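You operate a simulated robot arm through the tools that you are given. There is no shell and no other tool. Be economical: measure what you need, move in short steps, check, and stop when the job is done.

You are at the controls of a simulated two-armed robot. One attempt, no reset.

TASK
Take the bearing on the top of the counter and put it away on the top of the charging shelf. Open the left drawer of the counter, take the teal pack from there and leave it on the top of the counter, then shut the drawer. Take the brown block and leave it on top of the red grip. Stack the small carton marked "No. 31" from the top of the fitting table on top of the small carton labelled "No. 34". Put the green stop on the top of the fitting table away on the top of the press table. Open the right drawer of the display table, put the brown foot inside and shut the drawer again. Take the grey rag and put it on the top of the fitting table. Fetch the battery from the top of the workbench and set it on the top of the press table. Open the left gate. Any order will do.

It is judged by the outcome, as a careful person would: the job done as asked, and still so three seconds after it is handed in. It fails if anything else is knocked over, pushed out of place, dropped, spilled or broken.

THE ROBOT
Two 7-joint arms with two-finger parallel grippers on one trunk, on a base that drives. Base frame: it is fixed to the floor where the robot stands at the start and does not move with it; the origin is under the middle of the robot, x ahead of it, y to its left, z up. Readings come in m, degrees, newtons and seconds.
The left shoulder is at the start at [0.021, 0.101, 1.524], the right one opposite. Places, roughly: LT drawer2 [-8.4, 2.6, 0.6]; battery [1.75, 2, 1]; bearing (3x3x2 cm) [0.5, -0.1, 0.9]; brown block (2x4x4 cm) [0.8, -1.3, 0.9]; brown foot (4x4x4 cm) [-5.5, -1.2, 0.8]; green stop (3x3x4 cm) [-2.5, 0.1, 0.7]; grey rag (7x10x3 cm) [1.6, 2.7, 0.9]; left drawer of the counter [0.7, -1.1, 0.8]; left gate [0.8, 0.6, 0.9]; red grip (4x4x7 cm) [0.4, -1.3, 1]; right drawer of the display table [-8.3, 2.6, 0.6]; small carton [-2.75, 0, 0.75]; teal pack [0.75, -1.25, 0.75]; top of the charging shelf (24x218 cm) [-4.78, -1.28, 0.8]; top of the counter [0.6, -0.6, 0.9]; top of the fitting table [-2.5, 0, 0.7]; top of the press table [1.9, 4.4, 0.8]. Payload 2.4 kg a hand.
The tool frame of a hand sits at the grasp point between the pads (the TCP): z along the fingers, y along the line on which they close. The tips reach 0.024 m beyond it. The gripper opens to 0.068 m. The fingers are 0.017 m wide and 0.01 m thick; the gripper's body (0.04 by 0.07 m) begins 0.041 m behind the TCP.
Orientation is told as [roll, pitch, yaw] about the base's x, y, z axes, in that order, counted from this pose: with the fingers straight down and closing along the base's y, the tool's x points along the base's -x, its y along +y and its z along -z.

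THE INTERFACE
- The arms move only by the tool send_rows. It takes "left_rows", "right_rows" or both (then of equal length, played together; a hand with none holds still); each is a list of rows, each an object of numbers (a shift or turn left out is 0, a gripper value left out holds the last): "grip": the closure, from 0 (fully open) to 1 (shut); "x", "y", "z": the shift along the tool's x, y, z in m; "wx", "wy", "wz": the turn, a rotation vector about the tool's x, y, z in degrees. In form: [{"grip": .., "x": .., "y": .., "z": .., "wx": .., "wy": .., "wz": ..}, ...]. A call has 1 to 8 rows; each row is the pose to reach, as a shift and turn from the pose commanded when the call began, along the tool's axes at that moment. Rows are played at 5 a second. More than 0.05 m and 8.6 degrees between two rows, or a gripper value outside its range, and nothing of the call is played. A pose out of reach is approached as far as the arm can. The call stops where the force on the tool passes 40 N (or 10 N more than at its start, if that is more) or the arm is blocked; 0.2 s more then pass. The fingers move at their own pace (about 0.072 m/s each) and stop on an object; they squeeze with about 42 N. The grip force told is the motor's: it shows also when the fingers shut on nothing. Time passes only in rows, and 0.2 s behind the last, so rows that repeat a pose let the fingers close. It gives the time, the measured TCP pose, the force on the tool (base axes), the opening and the grip force at its end, in the units of the frame above (readings bear some noise), with the torque about the TCP (base axes, N m) and any sound that the robot's microphone picked up.
- Cameras (640 x 400 px; columns grow to the right, rows downward): "scene" is now at [0.0664, -0.0155, 1.6393]; the picture's right is [-0.27, -0.96, -0.00], its down [-0.89, 0.25, -0.38] and it looks along [0.37, -0.10, -0.92] (base axes); focal length 259 px, centre (320, 200). "left" rides on the left gripper at [0.084, -0.011, -0.075] in its tool frame; the picture's right is [0.13, 0.99, 0.00], its down [-0.60, 0.08, -0.79] and it looks along [-0.79, 0.10, 0.61] (tool axes); focal length 251 px, centre (320, 200). "right" rides on the right gripper at [0.084, 0.011, -0.075] in its tool frame; the picture's right is [-0.13, 0.99, 0.00], its down [-0.60, -0.08, -0.79] and it looks along [-0.79, -0.10, 0.61] (tool axes); focal length 251 px, centre (320, 200).
- snapshot(camera): a new picture of that camera. It takes no simulated time.
- slide_trunk(by): slides the trunk up (or, below 0, down) by that many m; the arms and the scene camera ride with it, the base frame stays. It gives what a move gives, with no picture.
- base_move(legs): drives the robot by 1 to 6 legs, each [ahead, left, turn to the left] in m, m and degrees, along the robot's own axes; the way and the turn of a leg run together, so that a leg with both is an arc; at most 1.5 m and 180 degrees a leg. The arms and the cameras ride along, it lands a little off, and it stops where it bumps. It gives what a move gives.
- pan_tilt(pan, tilt): turns the head with the scene camera to pan (to the left, within 86 degrees either way) and tilt (down, from -29 to 69), counted from straight ahead of the robot. It gives what a move gives.
- pixel_to_xyz(camera, pixels): for up to 12 pixels [column, row] of the newest picture of that camera ("zoom" is the newest enlarged one), the place [x, y, z] in the base frame of the surface seen there, good to about 0.002 m. It takes no simulated time.
- enlarge(camera, box): a new picture of the part [left, top, right, bottom] of that camera's present view, enlarged. It takes no simulated time.
- close_job(): hands the job in; it is judged then, once.

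Keep the steps short. Do not move on a guess: measure, check each grasp and each placing, and mend mistakes. In all there are 357 turns and 290 pictures (those below and enlarged ones count). Leave the grippers open and the arms clear of the work at the hand-in unless told otherwise, and finish with a single line.

The tools are called after ">>>" as name(argument=value, ...) on one line, values as JSON. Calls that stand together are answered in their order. send_rows: Moves the arms, as the interface text tells. Its arguments: {"type":"object","properties":{"left_rows":{"type":"array"},"right_rows":{"type":"array"}},"required":[]} The other tools are called the same way: slide_trunk (by) slides the trunk up or down; base_move (legs) drives the base; pan_tilt (pan, tilt) turns the head that bears the scene camera; snapshot (camera) takes a picture; pixel_to_xyz (camera, pixels) gives the place of the surface under pixels of a picture; enlarge (camera, box) takes an enlarged picture of a part of a camera's view; close_job () hands the job in.

At the start:

```text
clock: 0.0
left_ee_pos: [0.2243, -0.0199, 1.1948]
left_tool_rot: [0.0, 0.1, 0.0]
left_contact_force: [0.0, 0.3, 0.9]
left_ft_torque: [-0.01, 0.04, -0.02]
left_grip_width: 0.068
left_grasp_force: 0.1
right_ee_pos: [0.2289, -0.2718, 1.1837]
right_tool_rot: [-0.2, 0.0, 0.1]
right_contact_force: [-0.9, 0.5, -0.1]
right_ft_torque: [0.04, -0.02, 0.0]
right_grip_width: 0.0679
right_grasp_force: 0.0
trunk travel left (down, up): [-0.737, 0.113]
robot x, y, heading: [0.0018, 0.0021, -0.3]
head pan, tilt: [-15.8, 67.5]
```

scene: 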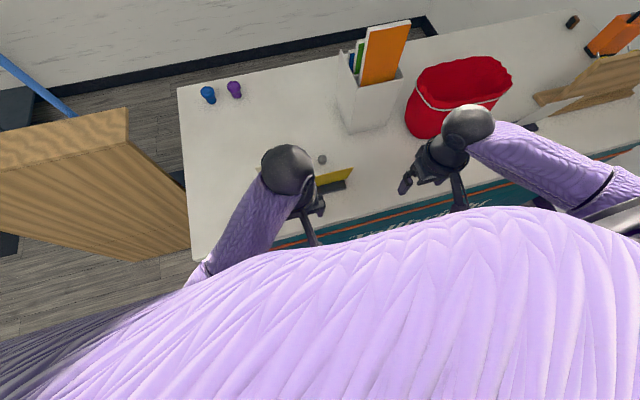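
right: 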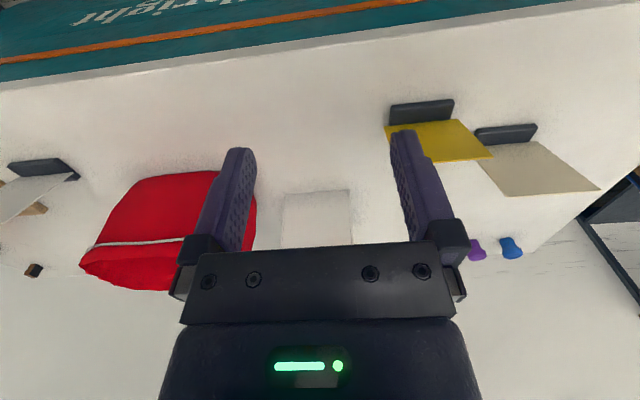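
left: 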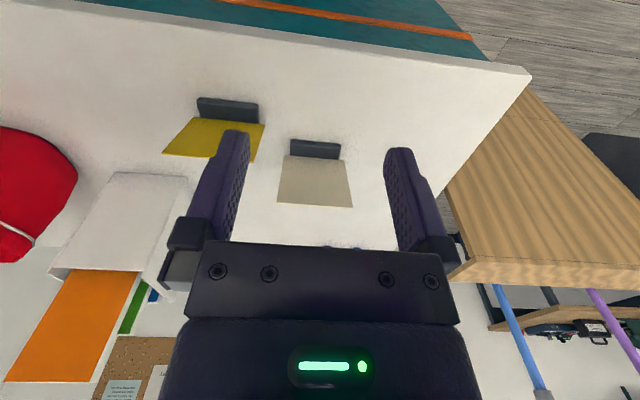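

I see the counter ahead with a bucket, a file holder, and little objects. I look around with the head first.

>>> pan_tilt(pan=0, tilt=35)

>>> snapshot(camera="scene")

>>> pan_tilt(pan=-60, tilt=35)

>>> snapshot(camera="scene")

>>> pan_tilt(pan=60, tilt=30)

>>> snapshot(camera="scene")

```text
clock: 1.0
left_ee_pos: [0.2251, -0.0198, 1.1958]
left_tool_rot: [0.0, 0.0, -0.1]
left_contact_force: [-0.6, -0.1, 0.4]
left_ft_torque: [-0.02, -0.03, -0.01]
left_grip_width: 0.0679
left_grasp_force: 0.0
right_ee_pos: [0.229, -0.271, 1.1826]
right_tool_rot: [-0.2, 0.0, 0.1]
right_contact_force: [0.4, -0.2, 0.9]
right_ft_torque: [-0.03, 0.0, 0.05]
right_grip_width: 0.0678
right_grasp_force: 0.0
trunk travel left (down, up): [-0.737, 0.113]
robot x, y, heading: [0.001, -0.0021, -0.1]
head pan, tilt: [0.0, 35.0]
```

```text
286 pictures are left
```

scene: 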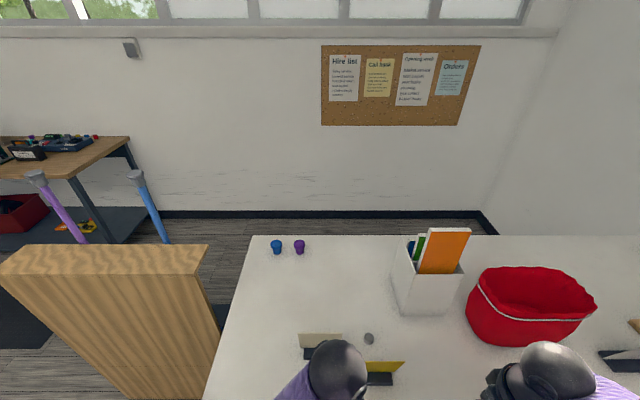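

```text
clock: 2.3
left_ee_pos: [0.2258, -0.0198, 1.1944]
left_tool_rot: [-0.1, 0.0, 0.0]
left_contact_force: [-0.3, 0.6, 0.6]
left_ft_torque: [0.0, -0.04, 0.0]
left_grip_width: 0.068
left_grasp_force: 0.2
right_ee_pos: [0.2294, -0.271, 1.1832]
right_tool_rot: [-0.1, 0.1, 0.2]
right_contact_force: [0.3, -0.3, -1.1]
right_ft_torque: [0.01, 0.0, -0.02]
right_grip_width: 0.068
right_grasp_force: 0.1
trunk travel left (down, up): [-0.737, 0.113]
robot x, y, heading: [-0.0022, 0.0002, -0.1]
head pan, tilt: [-60.0, 35.0]
```

```text
285 pictures are left
```

scene: 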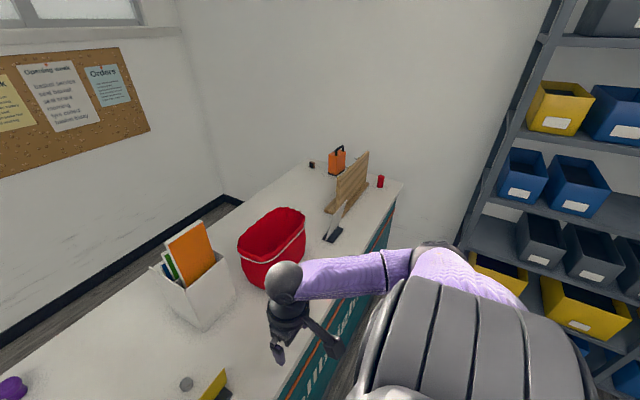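

```text
clock: 4.3
left_ee_pos: [0.2245, -0.0201, 1.1947]
left_tool_rot: [0.0, 0.0, 0.1]
left_contact_force: [-0.6, -0.1, -0.7]
left_ft_torque: [0.03, -0.03, -0.04]
left_grip_width: 0.068
left_grasp_force: 0.0
right_ee_pos: [0.2298, -0.2703, 1.1828]
right_tool_rot: [-0.1, -0.1, 0.1]
right_contact_force: [0.0, -0.7, -0.4]
right_ft_torque: [0.0, 0.01, 0.0]
right_grip_width: 0.0681
right_grasp_force: 0.0
trunk travel left (down, up): [-0.737, 0.113]
robot x, y, heading: [-0.0012, -0.0001, 0.2]
head pan, tilt: [60.0, 30.0]
```

```text
284 pictures are left
```

scene: 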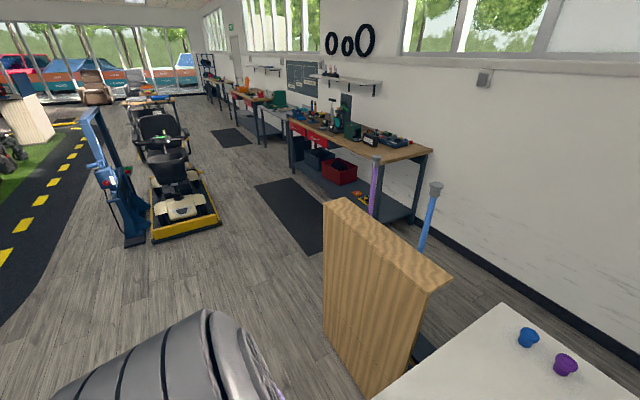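

The gate seems to lie to the left of the counter. I look closer there and measure the bearing area.

>>> pan_tilt(pan=35, tilt=40)

>>> snapshot(camera="scene")

>>> pixel_to_xyz(camera="scene", pixels=[[320, 200], [280, 220], [360, 220], [320, 260], [420, 280], [320, 350], [480, 300], [400, 380]])

```text
clock: 5.2
left_ee_pos: [0.2254, -0.0199, 1.194]
left_tool_rot: [0.0, 0.0, 0.0]
left_contact_force: [-0.3, -0.3, -0.2]
left_ft_torque: [-0.03, 0.0, 0.01]
left_grip_width: 0.0681
left_grasp_force: 0.1
right_ee_pos: [0.2287, -0.2703, 1.1833]
right_tool_rot: [-0.1, 0.0, 0.1]
right_contact_force: [0.1, 0.2, 0.1]
right_ft_torque: [-0.01, -0.01, 0.0]
right_grip_width: 0.0679
right_grasp_force: 0.0
trunk travel left (down, up): [-0.737, 0.113]
robot x, y, heading: [0.0034, 0.0018, -0.2]
head pan, tilt: [35.0, 40.0]
```

```text
283 pictures are left
```

scene: 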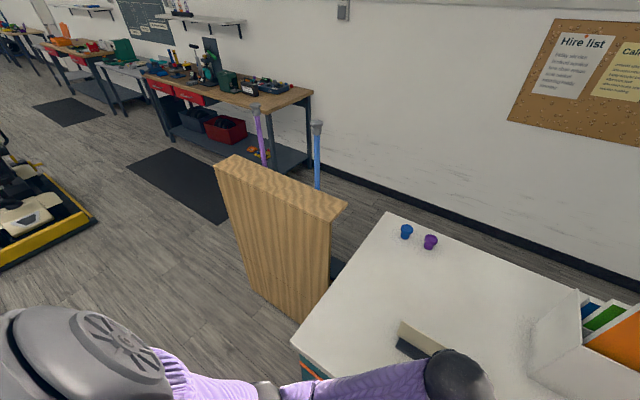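

```text
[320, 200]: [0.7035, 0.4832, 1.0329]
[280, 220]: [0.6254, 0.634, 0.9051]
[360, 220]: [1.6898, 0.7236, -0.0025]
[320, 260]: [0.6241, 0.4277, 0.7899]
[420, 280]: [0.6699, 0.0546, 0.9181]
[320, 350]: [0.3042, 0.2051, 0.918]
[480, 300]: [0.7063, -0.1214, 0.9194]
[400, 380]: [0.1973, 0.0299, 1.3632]
```

The wooden body at y≈0.43–0.75 is likely the gate, with blue and purple rods behind. First I measure the bearing and the counter's edges.

>>> pan_tilt(pan=0, tilt=45)

>>> snapshot(camera="scene")

>>> pixel_to_xyz(camera="scene", pixels=[[369, 280], [240, 180], [450, 175], [277, 195], [190, 380], [440, 240], [530, 230], [350, 320], [390, 310], [110, 160], [180, 160], [385, 320]])

```text
clock: 6.2
left_ee_pos: [0.2256, -0.0197, 1.1941]
left_tool_rot: [0.0, 0.0, 0.0]
left_contact_force: [-0.7, -0.2, 0.3]
left_ft_torque: [0.0, 0.02, 0.01]
left_grip_width: 0.0681
left_grasp_force: 0.1
right_ee_pos: [0.2297, -0.2706, 1.1835]
right_tool_rot: [-0.1, 0.0, 0.2]
right_contact_force: [-1.2, -0.3, 0.1]
right_ft_torque: [-0.01, 0.02, -0.01]
right_grip_width: 0.0679
right_grasp_force: 0.0
trunk travel left (down, up): [-0.737, 0.113]
robot x, y, heading: [-0.0005, -0.0037, -0.1]
head pan, tilt: [0.0, 45.0]
```

```text
282 pictures are left
```

scene: 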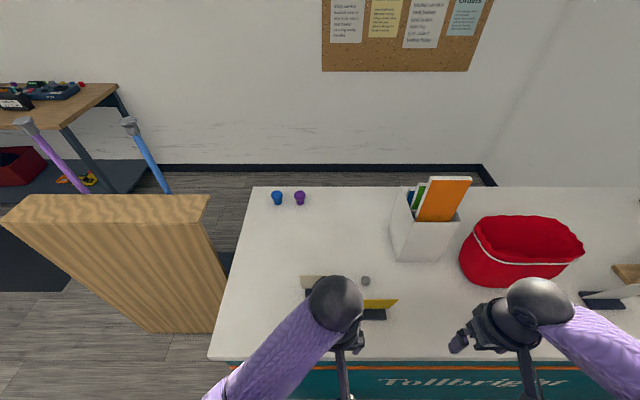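

```text
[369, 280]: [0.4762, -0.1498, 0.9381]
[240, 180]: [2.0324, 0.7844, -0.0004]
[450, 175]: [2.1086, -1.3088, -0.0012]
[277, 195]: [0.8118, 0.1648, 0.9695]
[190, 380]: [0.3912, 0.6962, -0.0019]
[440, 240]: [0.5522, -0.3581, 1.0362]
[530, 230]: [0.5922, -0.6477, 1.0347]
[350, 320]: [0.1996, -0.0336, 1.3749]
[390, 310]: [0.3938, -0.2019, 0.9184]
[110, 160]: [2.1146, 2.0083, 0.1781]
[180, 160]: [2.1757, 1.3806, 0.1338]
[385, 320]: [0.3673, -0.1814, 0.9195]
```

>>> enlarge(camera="scene", box=[290, 250, 420, 331])

>>> pixel_to_xyz(camera="zoom", pixels=[[370, 150], [345, 150], [395, 150], [370, 130], [370, 170], [100, 150], [450, 260], [450, 320]])

```text
4.92 times, centred on (355, 290) of scene
```

zoom: 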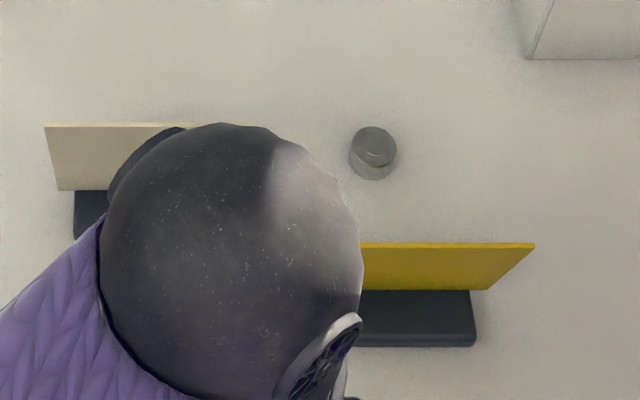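

```text
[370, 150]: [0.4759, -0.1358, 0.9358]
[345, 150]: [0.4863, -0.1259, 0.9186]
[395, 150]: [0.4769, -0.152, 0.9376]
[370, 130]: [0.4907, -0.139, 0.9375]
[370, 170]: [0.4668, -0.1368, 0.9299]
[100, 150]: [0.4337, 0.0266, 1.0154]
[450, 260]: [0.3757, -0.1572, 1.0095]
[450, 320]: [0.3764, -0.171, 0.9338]
```

I check how far the robot's own body sticks out ahead, looking down with the head.

>>> pan_tilt(pan=0, tilt=69)

>>> snapshot(camera="scene")

>>> pixel_to_xyz(camera="scene", pixels=[[320, 390], [320, 330], [320, 290], [320, 260], [320, 240], [320, 225], [320, 210], [200, 300], [440, 300], [250, 240]])

```text
clock: 7.1
left_ee_pos: [0.2262, -0.0194, 1.1948]
left_tool_rot: [0.0, 0.0, 0.0]
left_contact_force: [-0.4, -0.3, 0.1]
left_ft_torque: [-0.02, 0.0, 0.0]
left_grip_width: 0.068
left_grasp_force: 0.1
right_ee_pos: [0.2297, -0.2725, 1.1822]
right_tool_rot: [-0.2, 0.0, 0.1]
right_contact_force: [-0.2, -0.6, -0.5]
right_ft_torque: [-0.05, 0.02, 0.0]
right_grip_width: 0.0678
right_grasp_force: 0.1
trunk travel left (down, up): [-0.737, 0.113]
robot x, y, heading: [0.0004, -0.0032, -0.2]
head pan, tilt: [0.0, 68.8]
```

```text
280 pictures are left
```

scene: 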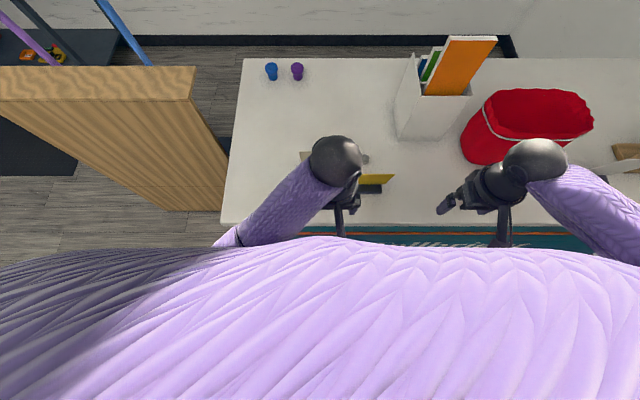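

```text
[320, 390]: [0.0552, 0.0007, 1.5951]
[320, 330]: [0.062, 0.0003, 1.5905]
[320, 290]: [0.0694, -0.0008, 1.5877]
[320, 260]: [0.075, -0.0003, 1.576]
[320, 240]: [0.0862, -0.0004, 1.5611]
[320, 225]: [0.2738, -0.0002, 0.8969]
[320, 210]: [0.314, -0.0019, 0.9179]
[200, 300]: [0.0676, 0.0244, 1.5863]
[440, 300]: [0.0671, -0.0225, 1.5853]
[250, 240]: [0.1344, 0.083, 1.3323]
```

The chest reaches x≈0.1, the counter edge is at x≈0.285. I test reach: trunk down 0.2 m, then left hand forward above the cards.

>>> send_rows(left_rows=[{"z": -0.05}, {"z": -0.1}], right_rows=[{"z": -0.05}, {"z": -0.1}])

>>> slide_trunk(by=-0.2)

>>> send_rows(left_rows=[{"x": -0.05}, {"x": -0.1}, {"x": -0.15}, {"x": -0.2}, {"x": -0.25}])

```text
clock: 7.7
left_ee_pos: [0.2232, -0.0193, 1.2945]
left_tool_rot: [0.3, 0.1, 0.0]
left_contact_force: [0.1, -0.2, 0.0]
left_ft_torque: [0.0, -0.01, -0.04]
left_grip_width: 0.068
left_grasp_force: 0.1
right_ee_pos: [0.2284, -0.2711, 1.2836]
right_tool_rot: [0.0, 0.1, 0.2]
right_contact_force: [0.3, 0.1, -0.3]
right_ft_torque: [0.03, 0.01, 0.0]
right_grip_width: 0.0677
right_grasp_force: 0.1
trunk travel left (down, up): [-0.737, 0.113]
robot x, y, heading: [-0.0003, -0.0008, 0.1]
head pan, tilt: [0.0, 68.8]
```

```text
clock: 9.8
left_ee_pos: [0.2263, -0.0202, 1.0956]
left_tool_rot: [-0.1, 0.0, 0.0]
left_contact_force: [0.6, -0.2, 0.4]
left_ft_torque: [-0.04, 0.02, -0.01]
left_grip_width: 0.068
left_grasp_force: 0.0
right_ee_pos: [0.2286, -0.2708, 1.0833]
right_tool_rot: [0.0, -0.1, 0.1]
right_contact_force: [-0.4, 0.4, -0.1]
right_ft_torque: [0.03, -0.03, -0.02]
right_grip_width: 0.0683
right_grasp_force: 0.0
trunk travel left (down, up): [-0.537, 0.313]
robot x, y, heading: [-0.0006, 0.0003, 0.5]
head pan, tilt: [0.0, 68.8]
```

```text
clock: 11.0
left_ee_pos: [0.449, -0.0118, 1.0974]
left_tool_rot: [-0.1, -0.2, -0.2]
left_contact_force: [-0.5, 0.1, -0.5]
left_ft_torque: [-0.02, -0.02, 0.0]
left_grip_width: 0.0681
left_grasp_force: 0.1
left hand out of reach, approached as far as the arm can: row 5
right_ee_pos: [0.2278, -0.2713, 1.0825]
right_tool_rot: [-0.2, 0.0, 0.1]
right_contact_force: [0.0, 0.4, -1.1]
right_ft_torque: [-0.02, 0.02, 0.0]
right_grip_width: 0.0679
right_grasp_force: 0.1
trunk travel left (down, up): [-0.537, 0.313]
robot x, y, heading: [0.0002, 0.0038, 0.1]
head pan, tilt: [0.0, 68.8]
```

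Reach at z 1.1 is about 0.45 m. I pull the left hand back and drive 0.08 m nearer for the bearing with the right hand.

>>> send_rows(left_rows=[{"x": 0.05}, {"x": 0.1}, {"x": 0.15}, {"x": 0.2}, {"x": 0.2, "z": -0.05}], right_rows=[{}, {}, {}, {}, {"z": -0.04}])

>>> base_move(legs=[[0.08, 0, 0]])

```text
clock: 12.2
left_ee_pos: [0.2482, -0.0128, 1.1483]
left_tool_rot: [0.1, 0.1, 0.2]
left_contact_force: [-0.8, 0.0, -0.1]
left_ft_torque: [0.02, 0.0, -0.03]
left_grip_width: 0.0679
left_grasp_force: 0.1
right_ee_pos: [0.2281, -0.2721, 1.125]
right_tool_rot: [-0.1, 0.0, 0.1]
right_contact_force: [-1.4, -0.4, 0.5]
right_ft_torque: [-0.02, -0.03, -0.03]
right_grip_width: 0.0679
right_grasp_force: 0.2
trunk travel left (down, up): [-0.537, 0.313]
robot x, y, heading: [0.0008, 0.0044, -0.1]
head pan, tilt: [0.0, 68.8]
```

```text
clock: 13.4
left_ee_pos: [0.322, -0.0136, 1.1467]
left_tool_rot: [0.1, 0.0, 0.1]
left_contact_force: [0.1, 0.8, -0.8]
left_ft_torque: [0.0, -0.02, 0.02]
left_grip_width: 0.0682
left_grasp_force: 0.0
right_ee_pos: [0.3032, -0.2719, 1.1233]
right_tool_rot: [-0.1, -0.1, 0.2]
right_contact_force: [0.2, -0.4, -0.7]
right_ft_torque: [-0.06, 0.03, 0.0]
right_grip_width: 0.068
right_grasp_force: 0.1
trunk travel left (down, up): [-0.537, 0.313]
robot x, y, heading: [0.0698, 0.004, -0.2]
head pan, tilt: [0.0, 68.8]
stopped in leg 1: the robot was blocked; the commanded pose is now the measured one
```

Blocked at x 0.07 (base half-length ≈0.21). I back off 1 cm, then move the right hand above the bearing.

>>> base_move(legs=[[-0.012, 0, 0]])

>>> send_rows(right_rows=[{"x": -0.035, "y": 0.03}, {"x": -0.07, "y": 0.06}, {"x": -0.105, "y": 0.09}, {"x": -0.14, "y": 0.115}, {"x": -0.187, "y": 0.133}])

>>> snapshot(camera="right")

```text
clock: 14.2
left_ee_pos: [0.3106, -0.0131, 1.148]
left_tool_rot: [0.2, 0.0, 0.1]
left_contact_force: [0.5, -0.2, -0.4]
left_ft_torque: [0.03, 0.0, -0.02]
left_grip_width: 0.0681
left_grasp_force: 0.1
right_ee_pos: [0.2925, -0.2715, 1.1222]
right_tool_rot: [-0.1, 0.0, 0.1]
right_contact_force: [-1.2, 0.1, -0.3]
right_ft_torque: [0.0, -0.01, 0.0]
right_grip_width: 0.0681
right_grasp_force: 0.0
trunk travel left (down, up): [-0.537, 0.313]
robot x, y, heading: [0.059, 0.0002, 0.2]
head pan, tilt: [0.0, 68.8]
```

```text
refused: row 5 steps farther than a row can; nothing moved
```

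```text
279 pictures are left
```

right: 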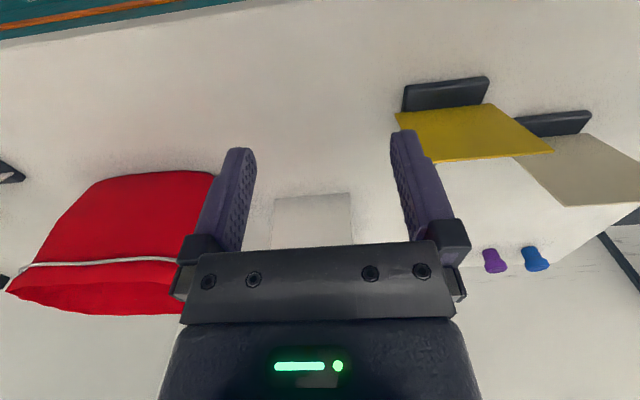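

>>> send_rows(right_rows=[{"x": -0.035, "y": 0.03}, {"x": -0.07, "y": 0.06}, {"x": -0.105, "y": 0.09}, {"x": -0.14, "y": 0.115}, {"x": -0.165, "y": 0.125}, {"x": -0.187, "y": 0.133}])

>>> snapshot(camera="right")

>>> snapshot(camera="scene")

```text
clock: 15.6
left_ee_pos: [0.312, -0.0125, 1.1471]
left_tool_rot: [0.0, 0.1, 0.0]
left_contact_force: [-0.3, 0.5, -0.6]
left_ft_torque: [-0.01, -0.02, -0.01]
left_grip_width: 0.068
left_grasp_force: 0.0
right_ee_pos: [0.4787, -0.1374, 1.1226]
right_tool_rot: [-0.1, 0.0, 0.1]
right_contact_force: [0.8, 0.0, -0.3]
right_ft_torque: [-0.03, 0.0, -0.01]
right_grip_width: 0.0682
right_grasp_force: 0.0
trunk travel left (down, up): [-0.537, 0.313]
robot x, y, heading: [0.0584, -0.0032, 0.2]
head pan, tilt: [0.0, 68.8]
```

```text
278 pictures are left
```

right: 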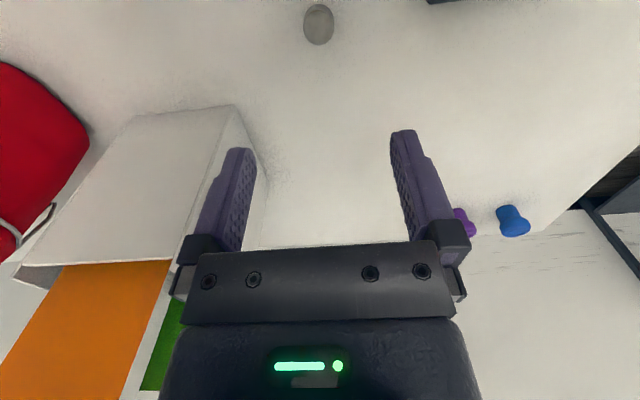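

```text
277 pictures are left
```

scene: 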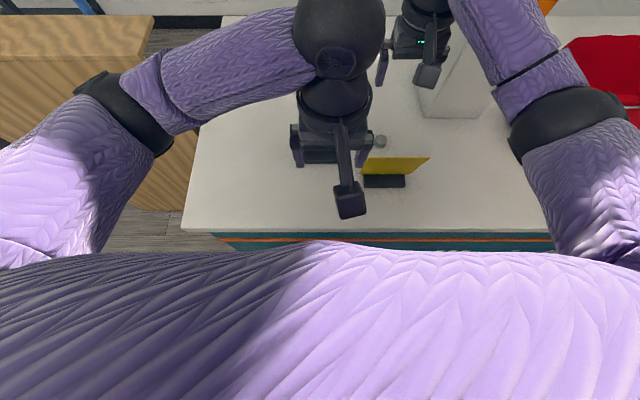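

The bearing shows at (318,24) in the right picture. I measure it.

>>> pixel_to_xyz(camera="right", pixels=[[318, 18], [304, 24], [333, 24], [318, 8], [318, 40]])

>>> send_rows(left_rows=[{"z": -0.04, "x": 0.02}, {"z": -0.08, "x": 0.04}])

>>> slide_trunk(by=-0.12)

```text
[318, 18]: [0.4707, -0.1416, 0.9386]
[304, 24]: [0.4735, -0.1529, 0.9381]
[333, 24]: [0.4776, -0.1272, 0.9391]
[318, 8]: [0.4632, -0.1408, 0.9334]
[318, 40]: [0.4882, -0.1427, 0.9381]
```

```text
clock: 16.2
left_ee_pos: [0.2719, -0.0127, 1.2271]
left_tool_rot: [0.1, 0.1, 0.0]
left_contact_force: [0.2, -0.1, 0.4]
left_ft_torque: [0.0, 0.01, -0.02]
left_grip_width: 0.0682
left_grasp_force: 0.1
right_ee_pos: [0.478, -0.1374, 1.1231]
right_tool_rot: [-0.1, 0.0, 0.1]
right_contact_force: [0.4, 0.0, -0.7]
right_ft_torque: [0.0, 0.02, -0.02]
right_grip_width: 0.0682
right_grasp_force: 0.1
trunk travel left (down, up): [-0.537, 0.313]
robot x, y, heading: [0.0646, -0.0027, -0.0]
head pan, tilt: [0.0, 68.8]
```

```text
clock: 17.7
left_ee_pos: [0.2718, -0.0133, 1.107]
left_tool_rot: [0.0, 0.0, 0.1]
left_contact_force: [-0.1, -0.4, 0.3]
left_ft_torque: [0.0, 0.0, -0.01]
left_grip_width: 0.0678
left_grasp_force: 0.1
right_ee_pos: [0.4779, -0.1386, 1.0034]
right_tool_rot: [0.0, 0.0, 0.1]
right_contact_force: [-1.1, 0.0, 1.2]
right_ft_torque: [-0.01, -0.04, 0.03]
right_grip_width: 0.0681
right_grasp_force: 0.1
trunk travel left (down, up): [-0.417, 0.433]
robot x, y, heading: [0.0626, 0.0028, -0.1]
head pan, tilt: [0.0, 68.8]
```

Bearing centre ≈(0.4755, −0.140), top 0.939. Descend to TCP z 0.946 and close.

>>> send_rows(right_rows=[{"x": 0.0025, "y": -0.002, "z": 0.03}, {"x": 0.0025, "y": -0.002, "z": 0.057}, {"x": 0.0025, "y": -0.002, "z": 0.057}, {"x": 0.0025, "y": -0.002, "z": 0.057, "grip": 1}, {"x": 0.0025, "y": -0.002, "z": 0.057, "grip": 1}, {"x": 0.0025, "y": -0.002, "z": 0.057, "grip": 1}])

>>> snapshot(camera="right")

```text
clock: 18.2
left_ee_pos: [0.2719, -0.0128, 1.1062]
left_tool_rot: [0.0, 0.1, 0.0]
left_contact_force: [0.9, -0.7, 0.1]
left_ft_torque: [0.03, 0.0, -0.01]
left_grip_width: 0.068
left_grasp_force: 0.1
right_ee_pos: [0.477, -0.1396, 0.9677]
right_tool_rot: [0.1, -0.2, 0.2]
right_contact_force: [3.5, -0.6, 16.2]
right_ft_torque: [0.05, 1.92, -0.02]
right_grip_width: 0.0679
right_grasp_force: 0.1
trunk travel left (down, up): [-0.417, 0.433]
robot x, y, heading: [0.0649, 0.0014, -0.0]
head pan, tilt: [0.0, 68.8]
stopped in row 2 (right hand): the force on the tool passed its limit at 90 N (the readings are from after the stop); the commanded pose is now the measured one
```

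```text
276 pictures are left
```

right: 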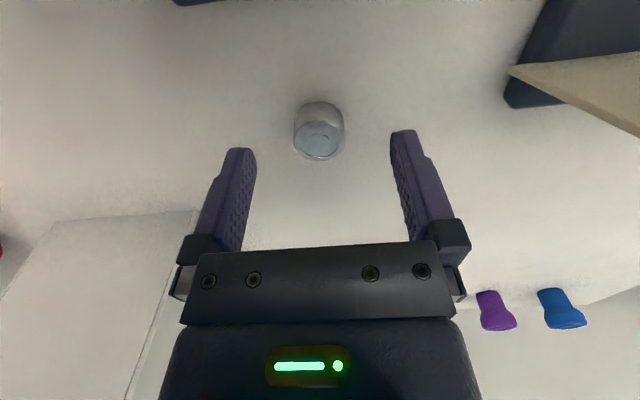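

The torque shows something behind the tool touching: the hand camera on the yellow card's top, probably. I raise at once and look.

>>> send_rows(right_rows=[{"z": -0.04}, {"z": -0.08}, {"z": -0.12}])

>>> enlarge(camera="scene", box=[240, 100, 480, 250])

```text
clock: 19.0
left_ee_pos: [0.2725, -0.0142, 1.1077]
left_tool_rot: [0.1, -0.1, 0.0]
left_contact_force: [0.6, -0.3, 0.3]
left_ft_torque: [0.01, -0.01, -0.01]
left_grip_width: 0.068
left_grasp_force: 0.1
right_ee_pos: [0.4759, -0.1404, 1.0855]
right_tool_rot: [0.2, -0.1, 0.1]
right_contact_force: [0.1, 0.3, 0.6]
right_ft_torque: [0.04, 0.0, -0.01]
right_grip_width: 0.068
right_grasp_force: 0.1
trunk travel left (down, up): [-0.417, 0.433]
robot x, y, heading: [0.0601, -0.0016, 0.3]
head pan, tilt: [0.0, 68.8]
```

```text
2.67 times, centred on (360, 175) of scene
```

zoom: 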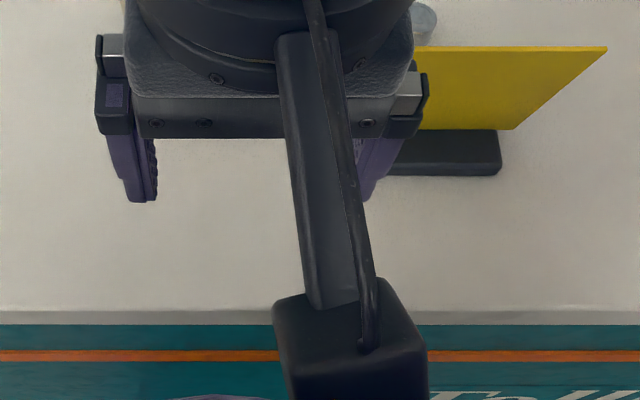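

The card stands unmoved. I turn the right tool 68° so the camera swings towards −y, clear of the card.

>>> send_rows(right_rows=[{"wz": -8.5}, {"wz": -17}, {"wz": -25.5}, {"wz": -34}, {"wz": -42.5}, {"wz": -51}, {"wz": -59.5}, {"wz": -68}])

>>> snapshot(camera="right")

>>> pixel_to_xyz(camera="right", pixels=[[320, 60], [320, 200], [140, 200], [140, 50], [200, 100]])

```text
clock: 20.2
left_ee_pos: [0.2733, -0.0139, 1.1069]
left_tool_rot: [0.1, 0.0, 0.1]
left_contact_force: [0.2, -0.5, 0.2]
left_ft_torque: [0.02, 0.03, -0.01]
left_grip_width: 0.0678
left_grasp_force: 0.0
right_ee_pos: [0.478, -0.1383, 1.087]
right_tool_rot: [0.2, -0.9, 40.0]
right_contact_force: [-0.5, 1.3, -1.2]
right_ft_torque: [-0.05, -0.1, -0.19]
right_grip_width: 0.0679
right_grasp_force: 0.2
trunk travel left (down, up): [-0.417, 0.433]
robot x, y, heading: [0.0607, -0.0002, -0.0]
head pan, tilt: [0.0, 68.8]
stopped in row 6 (right hand): the force on the tool passed its limit at 85 N (the readings are from after the stop); the commanded pose is now the measured one
```

```text
274 pictures are left
```

right: 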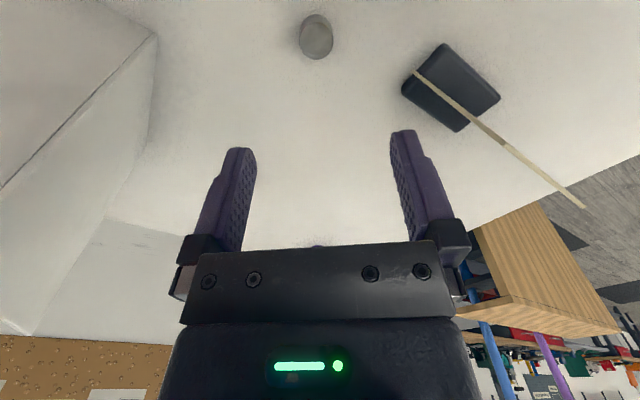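

```text
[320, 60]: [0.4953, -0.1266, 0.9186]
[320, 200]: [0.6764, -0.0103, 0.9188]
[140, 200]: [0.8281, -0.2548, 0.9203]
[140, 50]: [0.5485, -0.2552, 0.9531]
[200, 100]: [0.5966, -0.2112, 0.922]
```

Something was touched at yaw 40. I look from the scene camera.

>>> pan_tilt(pan=-20, tilt=50)

>>> snapshot(camera="scene")

```text
clock: 21.1
left_ee_pos: [0.2715, -0.0126, 1.1065]
left_tool_rot: [0.0, -0.1, 0.1]
left_contact_force: [-0.2, -0.1, 0.3]
left_ft_torque: [0.02, 0.02, 0.03]
left_grip_width: 0.068
left_grasp_force: 0.0
right_ee_pos: [0.4784, -0.1391, 1.0873]
right_tool_rot: [0.2, -0.7, 39.9]
right_contact_force: [1.4, 3.6, -1.8]
right_ft_torque: [-0.09, -0.09, -0.16]
right_grip_width: 0.0679
right_grasp_force: 0.2
trunk travel left (down, up): [-0.417, 0.433]
robot x, y, heading: [0.0613, -0.0047, 0.3]
head pan, tilt: [-20.0, 50.0]
```

```text
273 pictures are left
```

scene: 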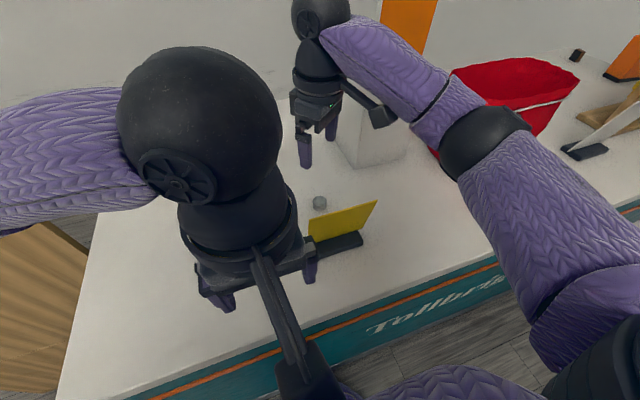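

Looks like the camera mount met the right arm's own forearm. Instead I go back to yaw 0 and tilt the tool 18° so the camera lifts and comes away from the card.

>>> send_rows(right_rows=[{"wz": 8}, {"wz": 16}, {"wz": 24}, {"wz": 32}, {"wz": 40}])

>>> send_rows(right_rows=[{"wy": 6}, {"wy": 12}, {"wy": 18}])

```text
clock: 22.3
left_ee_pos: [0.2719, -0.0117, 1.1069]
left_tool_rot: [0.1, -0.1, 0.1]
left_contact_force: [0.0, -0.1, 0.0]
left_ft_torque: [0.01, 0.01, 0.04]
left_grip_width: 0.068
left_grasp_force: 0.0
right_ee_pos: [0.4772, -0.1395, 1.0867]
right_tool_rot: [0.6, -0.4, -0.2]
right_contact_force: [-0.8, 0.8, 0.1]
right_ft_torque: [0.0, 0.01, 0.02]
right_grip_width: 0.068
right_grasp_force: 0.1
trunk travel left (down, up): [-0.417, 0.433]
robot x, y, heading: [0.0591, 0.0011, -0.2]
head pan, tilt: [-20.0, 50.0]
```

```text
clock: 23.1
left_ee_pos: [0.272, -0.0137, 1.1062]
left_tool_rot: [0.0, 0.0, 0.0]
left_contact_force: [-1.0, -0.6, -0.6]
left_ft_torque: [-0.02, 0.03, 0.02]
left_grip_width: 0.0678
left_grasp_force: 0.1
right_ee_pos: [0.4783, -0.1375, 1.0876]
right_tool_rot: [0.6, 17.5, 0.3]
right_contact_force: [-0.2, -0.6, 0.0]
right_ft_torque: [0.0, 0.01, -0.04]
right_grip_width: 0.0681
right_grasp_force: 0.0
trunk travel left (down, up): [-0.417, 0.433]
robot x, y, heading: [0.0638, 0.0043, -0.1]
head pan, tilt: [-20.0, 50.0]
```

Tilted 17.5° and reachable. Now straight down (in tool axes z+, x−) to z 0.985 first, then check.

>>> send_rows(right_rows=[{"x": -0.01, "y": -0.002, "z": 0.038}, {"x": -0.02, "y": -0.002, "z": 0.07}, {"x": -0.029, "y": -0.002, "z": 0.098}])

>>> snapshot(camera="right")

>>> pixel_to_xyz(camera="right", pixels=[[318, 140], [318, 170], [300, 150], [340, 150], [318, 120]])

>>> snapshot(camera="scene")

```text
clock: 23.9
left_ee_pos: [0.2722, -0.0133, 1.1067]
left_tool_rot: [0.0, 0.0, 0.0]
left_contact_force: [0.6, -0.1, 0.9]
left_ft_torque: [-0.01, -0.02, -0.01]
left_grip_width: 0.0681
left_grasp_force: 0.2
right_ee_pos: [0.475, -0.1393, 0.9845]
right_tool_rot: [0.7, 17.5, 0.3]
right_contact_force: [-0.3, -0.8, 0.9]
right_ft_torque: [0.01, 0.01, 0.0]
right_grip_width: 0.0681
right_grasp_force: 0.1
trunk travel left (down, up): [-0.417, 0.433]
robot x, y, heading: [0.0626, 0.001, 0.1]
head pan, tilt: [-20.0, 50.0]
```

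```text
272 pictures are left
```

right: 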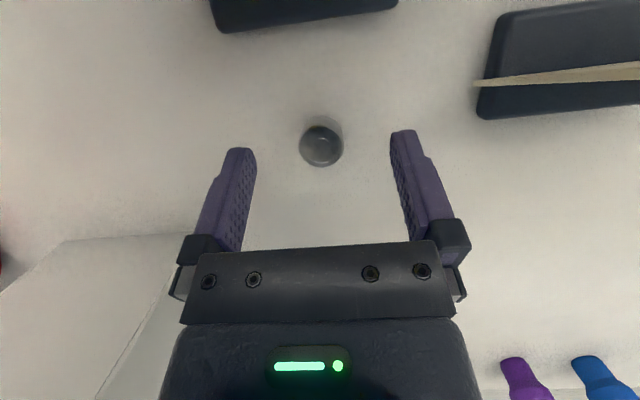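

```text
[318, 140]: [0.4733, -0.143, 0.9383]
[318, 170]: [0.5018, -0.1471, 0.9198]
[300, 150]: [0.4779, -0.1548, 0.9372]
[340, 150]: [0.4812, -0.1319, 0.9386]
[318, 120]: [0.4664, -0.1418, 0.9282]
```

```text
271 pictures are left
```

scene: 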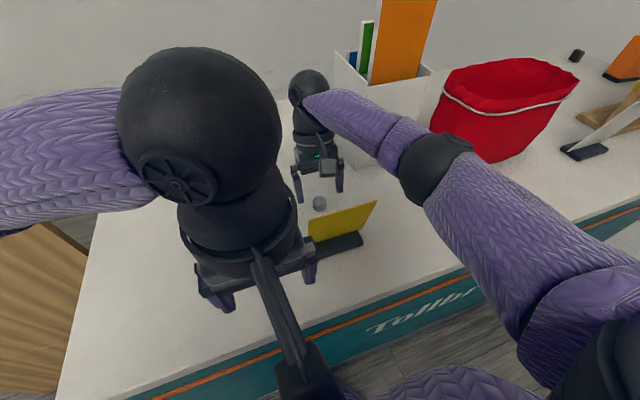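

Aligned. Descend 3.8 cm more and close.

>>> send_rows(right_rows=[{"x": -0.006, "y": -0.002, "z": 0.018}, {"x": -0.0114, "y": -0.002, "z": 0.0363}, {"x": -0.0114, "y": -0.002, "z": 0.0363, "grip": 1}, {"x": -0.0114, "y": -0.002, "z": 0.0363, "grip": 1}, {"x": -0.0114, "y": -0.002, "z": 0.0363, "grip": 1}, {"x": -0.0114, "y": -0.002, "z": 0.0363, "grip": 1}])

>>> snapshot(camera="right")

```text
clock: 25.3
left_ee_pos: [0.272, -0.0123, 1.1068]
left_tool_rot: [0.1, 0.0, 0.1]
left_contact_force: [0.5, -0.1, -0.4]
left_ft_torque: [0.02, -0.01, 0.02]
left_grip_width: 0.0679
left_grasp_force: 0.0
right_ee_pos: [0.4774, -0.1403, 0.9481]
right_tool_rot: [0.8, 17.6, 0.3]
right_contact_force: [-0.2, -0.5, -0.4]
right_ft_torque: [-0.02, 0.01, -0.01]
right_grip_width: 0.0264
right_grasp_force: 41.6
trunk travel left (down, up): [-0.417, 0.433]
robot x, y, heading: [0.0576, 0.004, 0.2]
head pan, tilt: [-20.0, 50.0]
```

```text
270 pictures are left
```

right: 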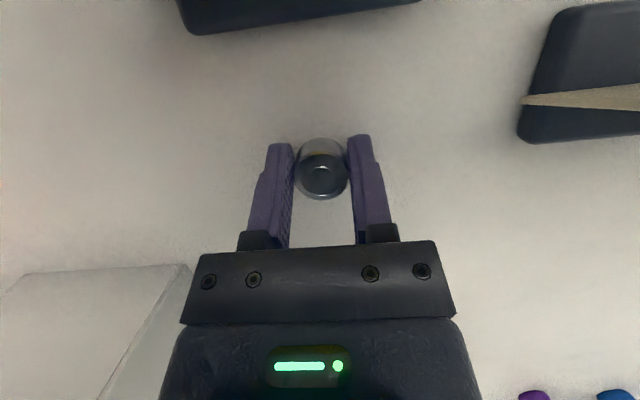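

The bearing is held (opening 26 mm). I lift it straight up and bring it back.

>>> send_rows(right_rows=[{"x": 0.014, "z": -0.045}, {"x": 0.028, "z": -0.09}, {"x": 0.042, "z": -0.1335}, {"x": 0.08, "z": -0.16}, {"x": 0.12, "z": -0.16}, {"x": 0.16, "z": -0.16}, {"x": 0.2, "z": -0.16}])

>>> slide_trunk(by=0.1)

>>> base_move(legs=[[-0.5, 0, 0]])

>>> pan_tilt(pan=50, tilt=20)

>>> snapshot(camera="scene")

>>> snapshot(camera="right")

```text
clock: 26.9
left_ee_pos: [0.2722, -0.014, 1.1069]
left_tool_rot: [0.0, 0.0, 0.1]
left_contact_force: [-1.1, -0.1, -0.7]
left_ft_torque: [-0.01, 0.01, 0.01]
left_grip_width: 0.0682
left_grasp_force: 0.1
right_ee_pos: [0.3323, -0.1441, 1.1601]
right_tool_rot: [0.7, 17.5, 0.2]
right_contact_force: [0.2, 0.2, -0.8]
right_ft_torque: [-0.01, 0.02, 0.01]
right_grip_width: 0.0266
right_grasp_force: 41.3
trunk travel left (down, up): [-0.417, 0.433]
robot x, y, heading: [0.0622, 0.0017, -0.0]
head pan, tilt: [-20.0, 50.0]
```

```text
clock: 28.2
left_ee_pos: [0.2716, -0.0136, 1.207]
left_tool_rot: [0.1, 0.2, 0.1]
left_contact_force: [-0.1, -1.2, -0.9]
left_ft_torque: [-0.03, 0.01, -0.01]
left_grip_width: 0.0678
left_grasp_force: 0.0
right_ee_pos: [0.3333, -0.144, 1.2602]
right_tool_rot: [0.6, 17.6, 0.3]
right_contact_force: [0.5, -0.4, -0.8]
right_ft_torque: [0.0, 0.03, -0.03]
right_grip_width: 0.0266
right_grasp_force: 41.6
trunk travel left (down, up): [-0.517, 0.333]
robot x, y, heading: [0.0628, -0.0014, -0.1]
head pan, tilt: [-20.0, 50.0]
```

```text
clock: 31.2
left_ee_pos: [-0.2347, -0.0132, 1.2072]
left_tool_rot: [0.0, 0.0, 0.0]
left_contact_force: [-0.1, -0.4, 0.6]
left_ft_torque: [0.0, -0.04, -0.01]
left_grip_width: 0.0682
left_grasp_force: 0.0
right_ee_pos: [-0.1736, -0.1433, 1.2599]
right_tool_rot: [0.8, 17.5, 0.2]
right_contact_force: [0.2, 0.4, -0.5]
right_ft_torque: [-0.01, -0.02, -0.02]
right_grip_width: 0.0264
right_grasp_force: 41.5
trunk travel left (down, up): [-0.517, 0.333]
robot x, y, heading: [-0.4436, -0.0004, 0.0]
head pan, tilt: [-20.0, 50.0]
```

```text
clock: 32.6
left_ee_pos: [-0.2345, -0.0126, 1.2071]
left_tool_rot: [0.1, 0.0, 0.2]
left_contact_force: [-0.3, 0.1, 0.3]
left_ft_torque: [0.0, 0.0, -0.02]
left_grip_width: 0.0682
left_grasp_force: 0.1
right_ee_pos: [-0.1729, -0.143, 1.2592]
right_tool_rot: [0.8, 17.4, 0.3]
right_contact_force: [0.4, 0.0, -0.3]
right_ft_torque: [-0.03, 0.02, -0.01]
right_grip_width: 0.0268
right_grasp_force: 42.1
trunk travel left (down, up): [-0.517, 0.333]
robot x, y, heading: [-0.4415, 0.0012, -0.0]
head pan, tilt: [50.0, 20.0]
```

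```text
269 pictures are left
```

scene: 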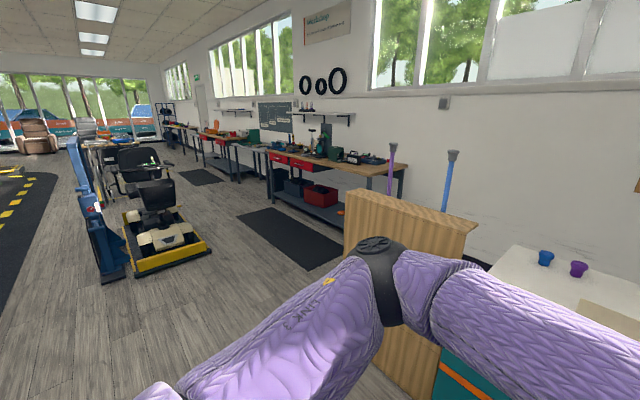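

```text
268 pictures are left
```

right: 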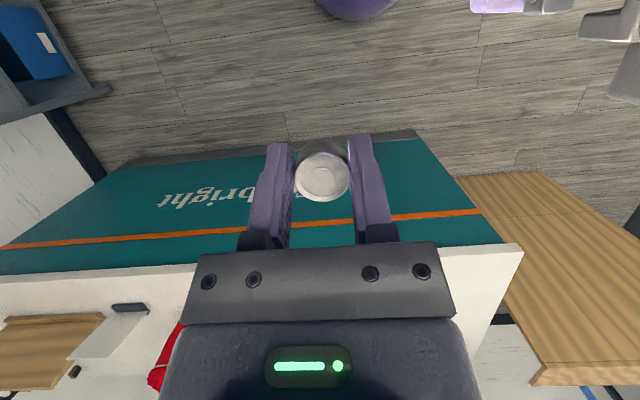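

The bearing is safe in the hand. I turn 180° toward the west to look at the fitting table and shelf.

>>> base_move(legs=[[0, 0, 180]])

>>> pan_tilt(pan=0, tilt=20)

>>> snapshot(camera="scene")

>>> pan_tilt(pan=-60, tilt=20)

>>> snapshot(camera="scene")

>>> pan_tilt(pan=60, tilt=20)

>>> snapshot(camera="scene")

```text
clock: 40.3
left_ee_pos: [-0.6527, 0.0162, 1.2064]
left_tool_rot: [0.1, -0.1, 179.5]
left_contact_force: [0.2, 0.2, 0.2]
left_ft_torque: [0.02, 0.0, -0.01]
left_grip_width: 0.068
left_grasp_force: 0.1
right_ee_pos: [-0.7133, 0.1462, 1.2585]
right_tool_rot: [0.7, 17.5, 179.7]
right_contact_force: [-0.4, -0.2, 0.2]
right_ft_torque: [0.0, -0.01, -0.01]
right_grip_width: 0.0265
right_grasp_force: 41.9
trunk travel left (down, up): [-0.517, 0.333]
robot x, y, heading: [-0.4447, 0.0009, 179.3]
head pan, tilt: [50.0, 20.0]
```

```text
clock: 41.5
left_ee_pos: [-0.6542, 0.014, 1.207]
left_tool_rot: [0.2, 0.0, 179.6]
left_contact_force: [0.5, 0.7, 0.3]
left_ft_torque: [-0.02, 0.0, 0.0]
left_grip_width: 0.068
left_grasp_force: 0.0
right_ee_pos: [-0.7126, 0.1452, 1.2585]
right_tool_rot: [0.7, 17.5, 179.7]
right_contact_force: [0.8, 0.0, -0.8]
right_ft_torque: [-0.01, -0.01, 0.01]
right_grip_width: 0.0268
right_grasp_force: 41.3
trunk travel left (down, up): [-0.517, 0.333]
robot x, y, heading: [-0.4441, -0.0013, 179.2]
head pan, tilt: [0.0, 20.0]
```

```text
267 pictures are left
```

scene: 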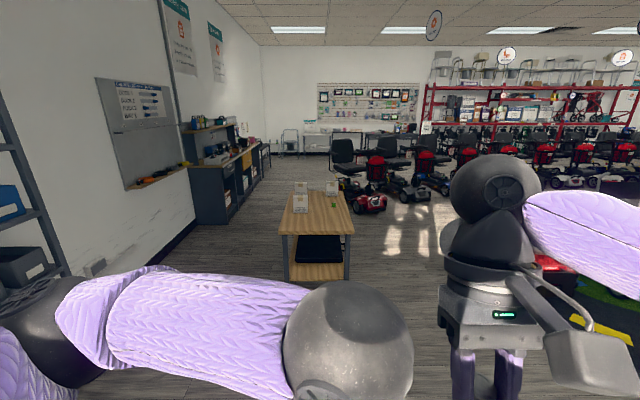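

```text
clock: 42.8
left_ee_pos: [-0.6532, 0.0151, 1.2071]
left_tool_rot: [0.1, 0.1, 179.5]
left_contact_force: [-0.2, 0.1, -1.4]
left_ft_torque: [-0.02, 0.01, 0.0]
left_grip_width: 0.0681
left_grasp_force: 0.0
right_ee_pos: [-0.7133, 0.1453, 1.26]
right_tool_rot: [0.7, 17.6, 179.7]
right_contact_force: [-0.2, 0.8, -2.2]
right_ft_torque: [0.01, 0.0, -0.01]
right_grip_width: 0.0265
right_grasp_force: 41.5
trunk travel left (down, up): [-0.517, 0.333]
robot x, y, heading: [-0.4424, -0.0001, 179.6]
head pan, tilt: [-60.0, 20.0]
```

```text
266 pictures are left
```

scene: 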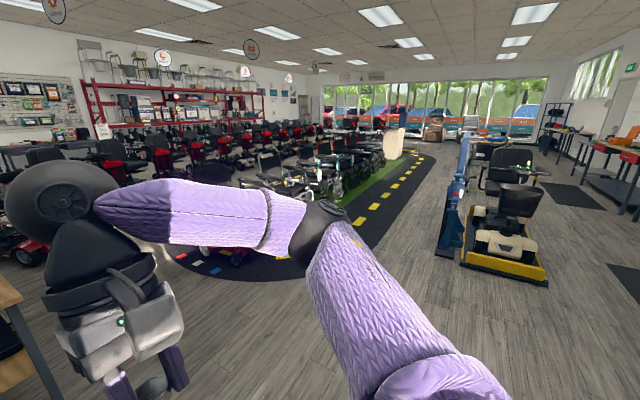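

```text
clock: 44.8
left_ee_pos: [-0.653, 0.0153, 1.207]
left_tool_rot: [0.1, -0.1, 179.6]
left_contact_force: [-0.1, 0.1, -0.3]
left_ft_torque: [-0.01, -0.02, 0.04]
left_grip_width: 0.0682
left_grasp_force: 0.0
right_ee_pos: [-0.7129, 0.1467, 1.2598]
right_tool_rot: [0.7, 17.5, 179.7]
right_contact_force: [0.1, 0.4, -0.9]
right_ft_torque: [-0.01, 0.02, 0.03]
right_grip_width: 0.0264
right_grasp_force: 41.5
trunk travel left (down, up): [-0.517, 0.333]
robot x, y, heading: [-0.446, 0.0063, 179.5]
head pan, tilt: [60.0, 20.0]
```

```text
265 pictures are left
```

scene: 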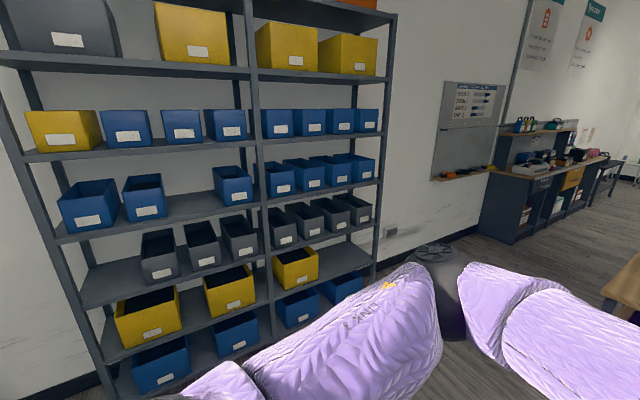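

>>> pixel_to_xyz(camera="scene", pixels=[[375, 270], [115, 330], [520, 200], [515, 240], [630, 290], [600, 160], [450, 178]])

```text
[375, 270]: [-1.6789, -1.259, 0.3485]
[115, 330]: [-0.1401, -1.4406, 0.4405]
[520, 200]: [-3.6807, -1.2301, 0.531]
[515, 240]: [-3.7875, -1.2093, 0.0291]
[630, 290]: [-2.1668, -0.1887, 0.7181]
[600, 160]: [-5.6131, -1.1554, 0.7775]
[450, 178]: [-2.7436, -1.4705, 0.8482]
```

The way along y≈−0.7 is free (rack front y −1.26, fitting table edge y −0.19). I drive west.

>>> base_move(legs=[[0.9, 0.68, 0], [1.5, 0, 0], [1.5, 0, 0]])

>>> pan_tilt(pan=50, tilt=30)

>>> snapshot(camera="scene")

```text
clock: 64.6
left_ee_pos: [-4.5597, -0.6142, 1.2063]
left_tool_rot: [0.1, 0.1, 179.2]
left_contact_force: [0.1, -1.0, 0.2]
left_ft_torque: [0.01, 0.04, -0.01]
left_grip_width: 0.0681
left_grasp_force: 0.0
right_ee_pos: [-4.6198, -0.4824, 1.2608]
right_tool_rot: [0.8, 17.6, 179.5]
right_contact_force: [-0.1, 0.5, -1.2]
right_ft_torque: [0.0, 0.0, -0.03]
right_grip_width: 0.0267
right_grasp_force: 41.8
trunk travel left (down, up): [-0.517, 0.333]
robot x, y, heading: [-4.3497, -0.6302, 179.2]
head pan, tilt: [60.0, 20.0]
```

```text
clock: 65.3
left_ee_pos: [-4.5605, -0.6141, 1.2071]
left_tool_rot: [0.2, 0.1, 179.1]
left_contact_force: [0.3, -0.1, 0.2]
left_ft_torque: [-0.02, -0.01, -0.01]
left_grip_width: 0.0682
left_grasp_force: 0.0
right_ee_pos: [-4.6187, -0.4823, 1.2593]
right_tool_rot: [0.7, 17.5, 179.4]
right_contact_force: [-0.1, 0.4, -1.2]
right_ft_torque: [-0.02, -0.03, -0.03]
right_grip_width: 0.0264
right_grasp_force: 41.6
trunk travel left (down, up): [-0.517, 0.333]
robot x, y, heading: [-4.3537, -0.6277, 179.0]
head pan, tilt: [50.0, 30.0]
```

```text
264 pictures are left
```

scene: 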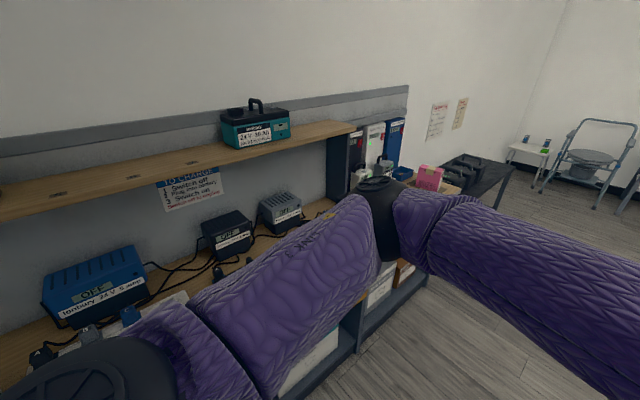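

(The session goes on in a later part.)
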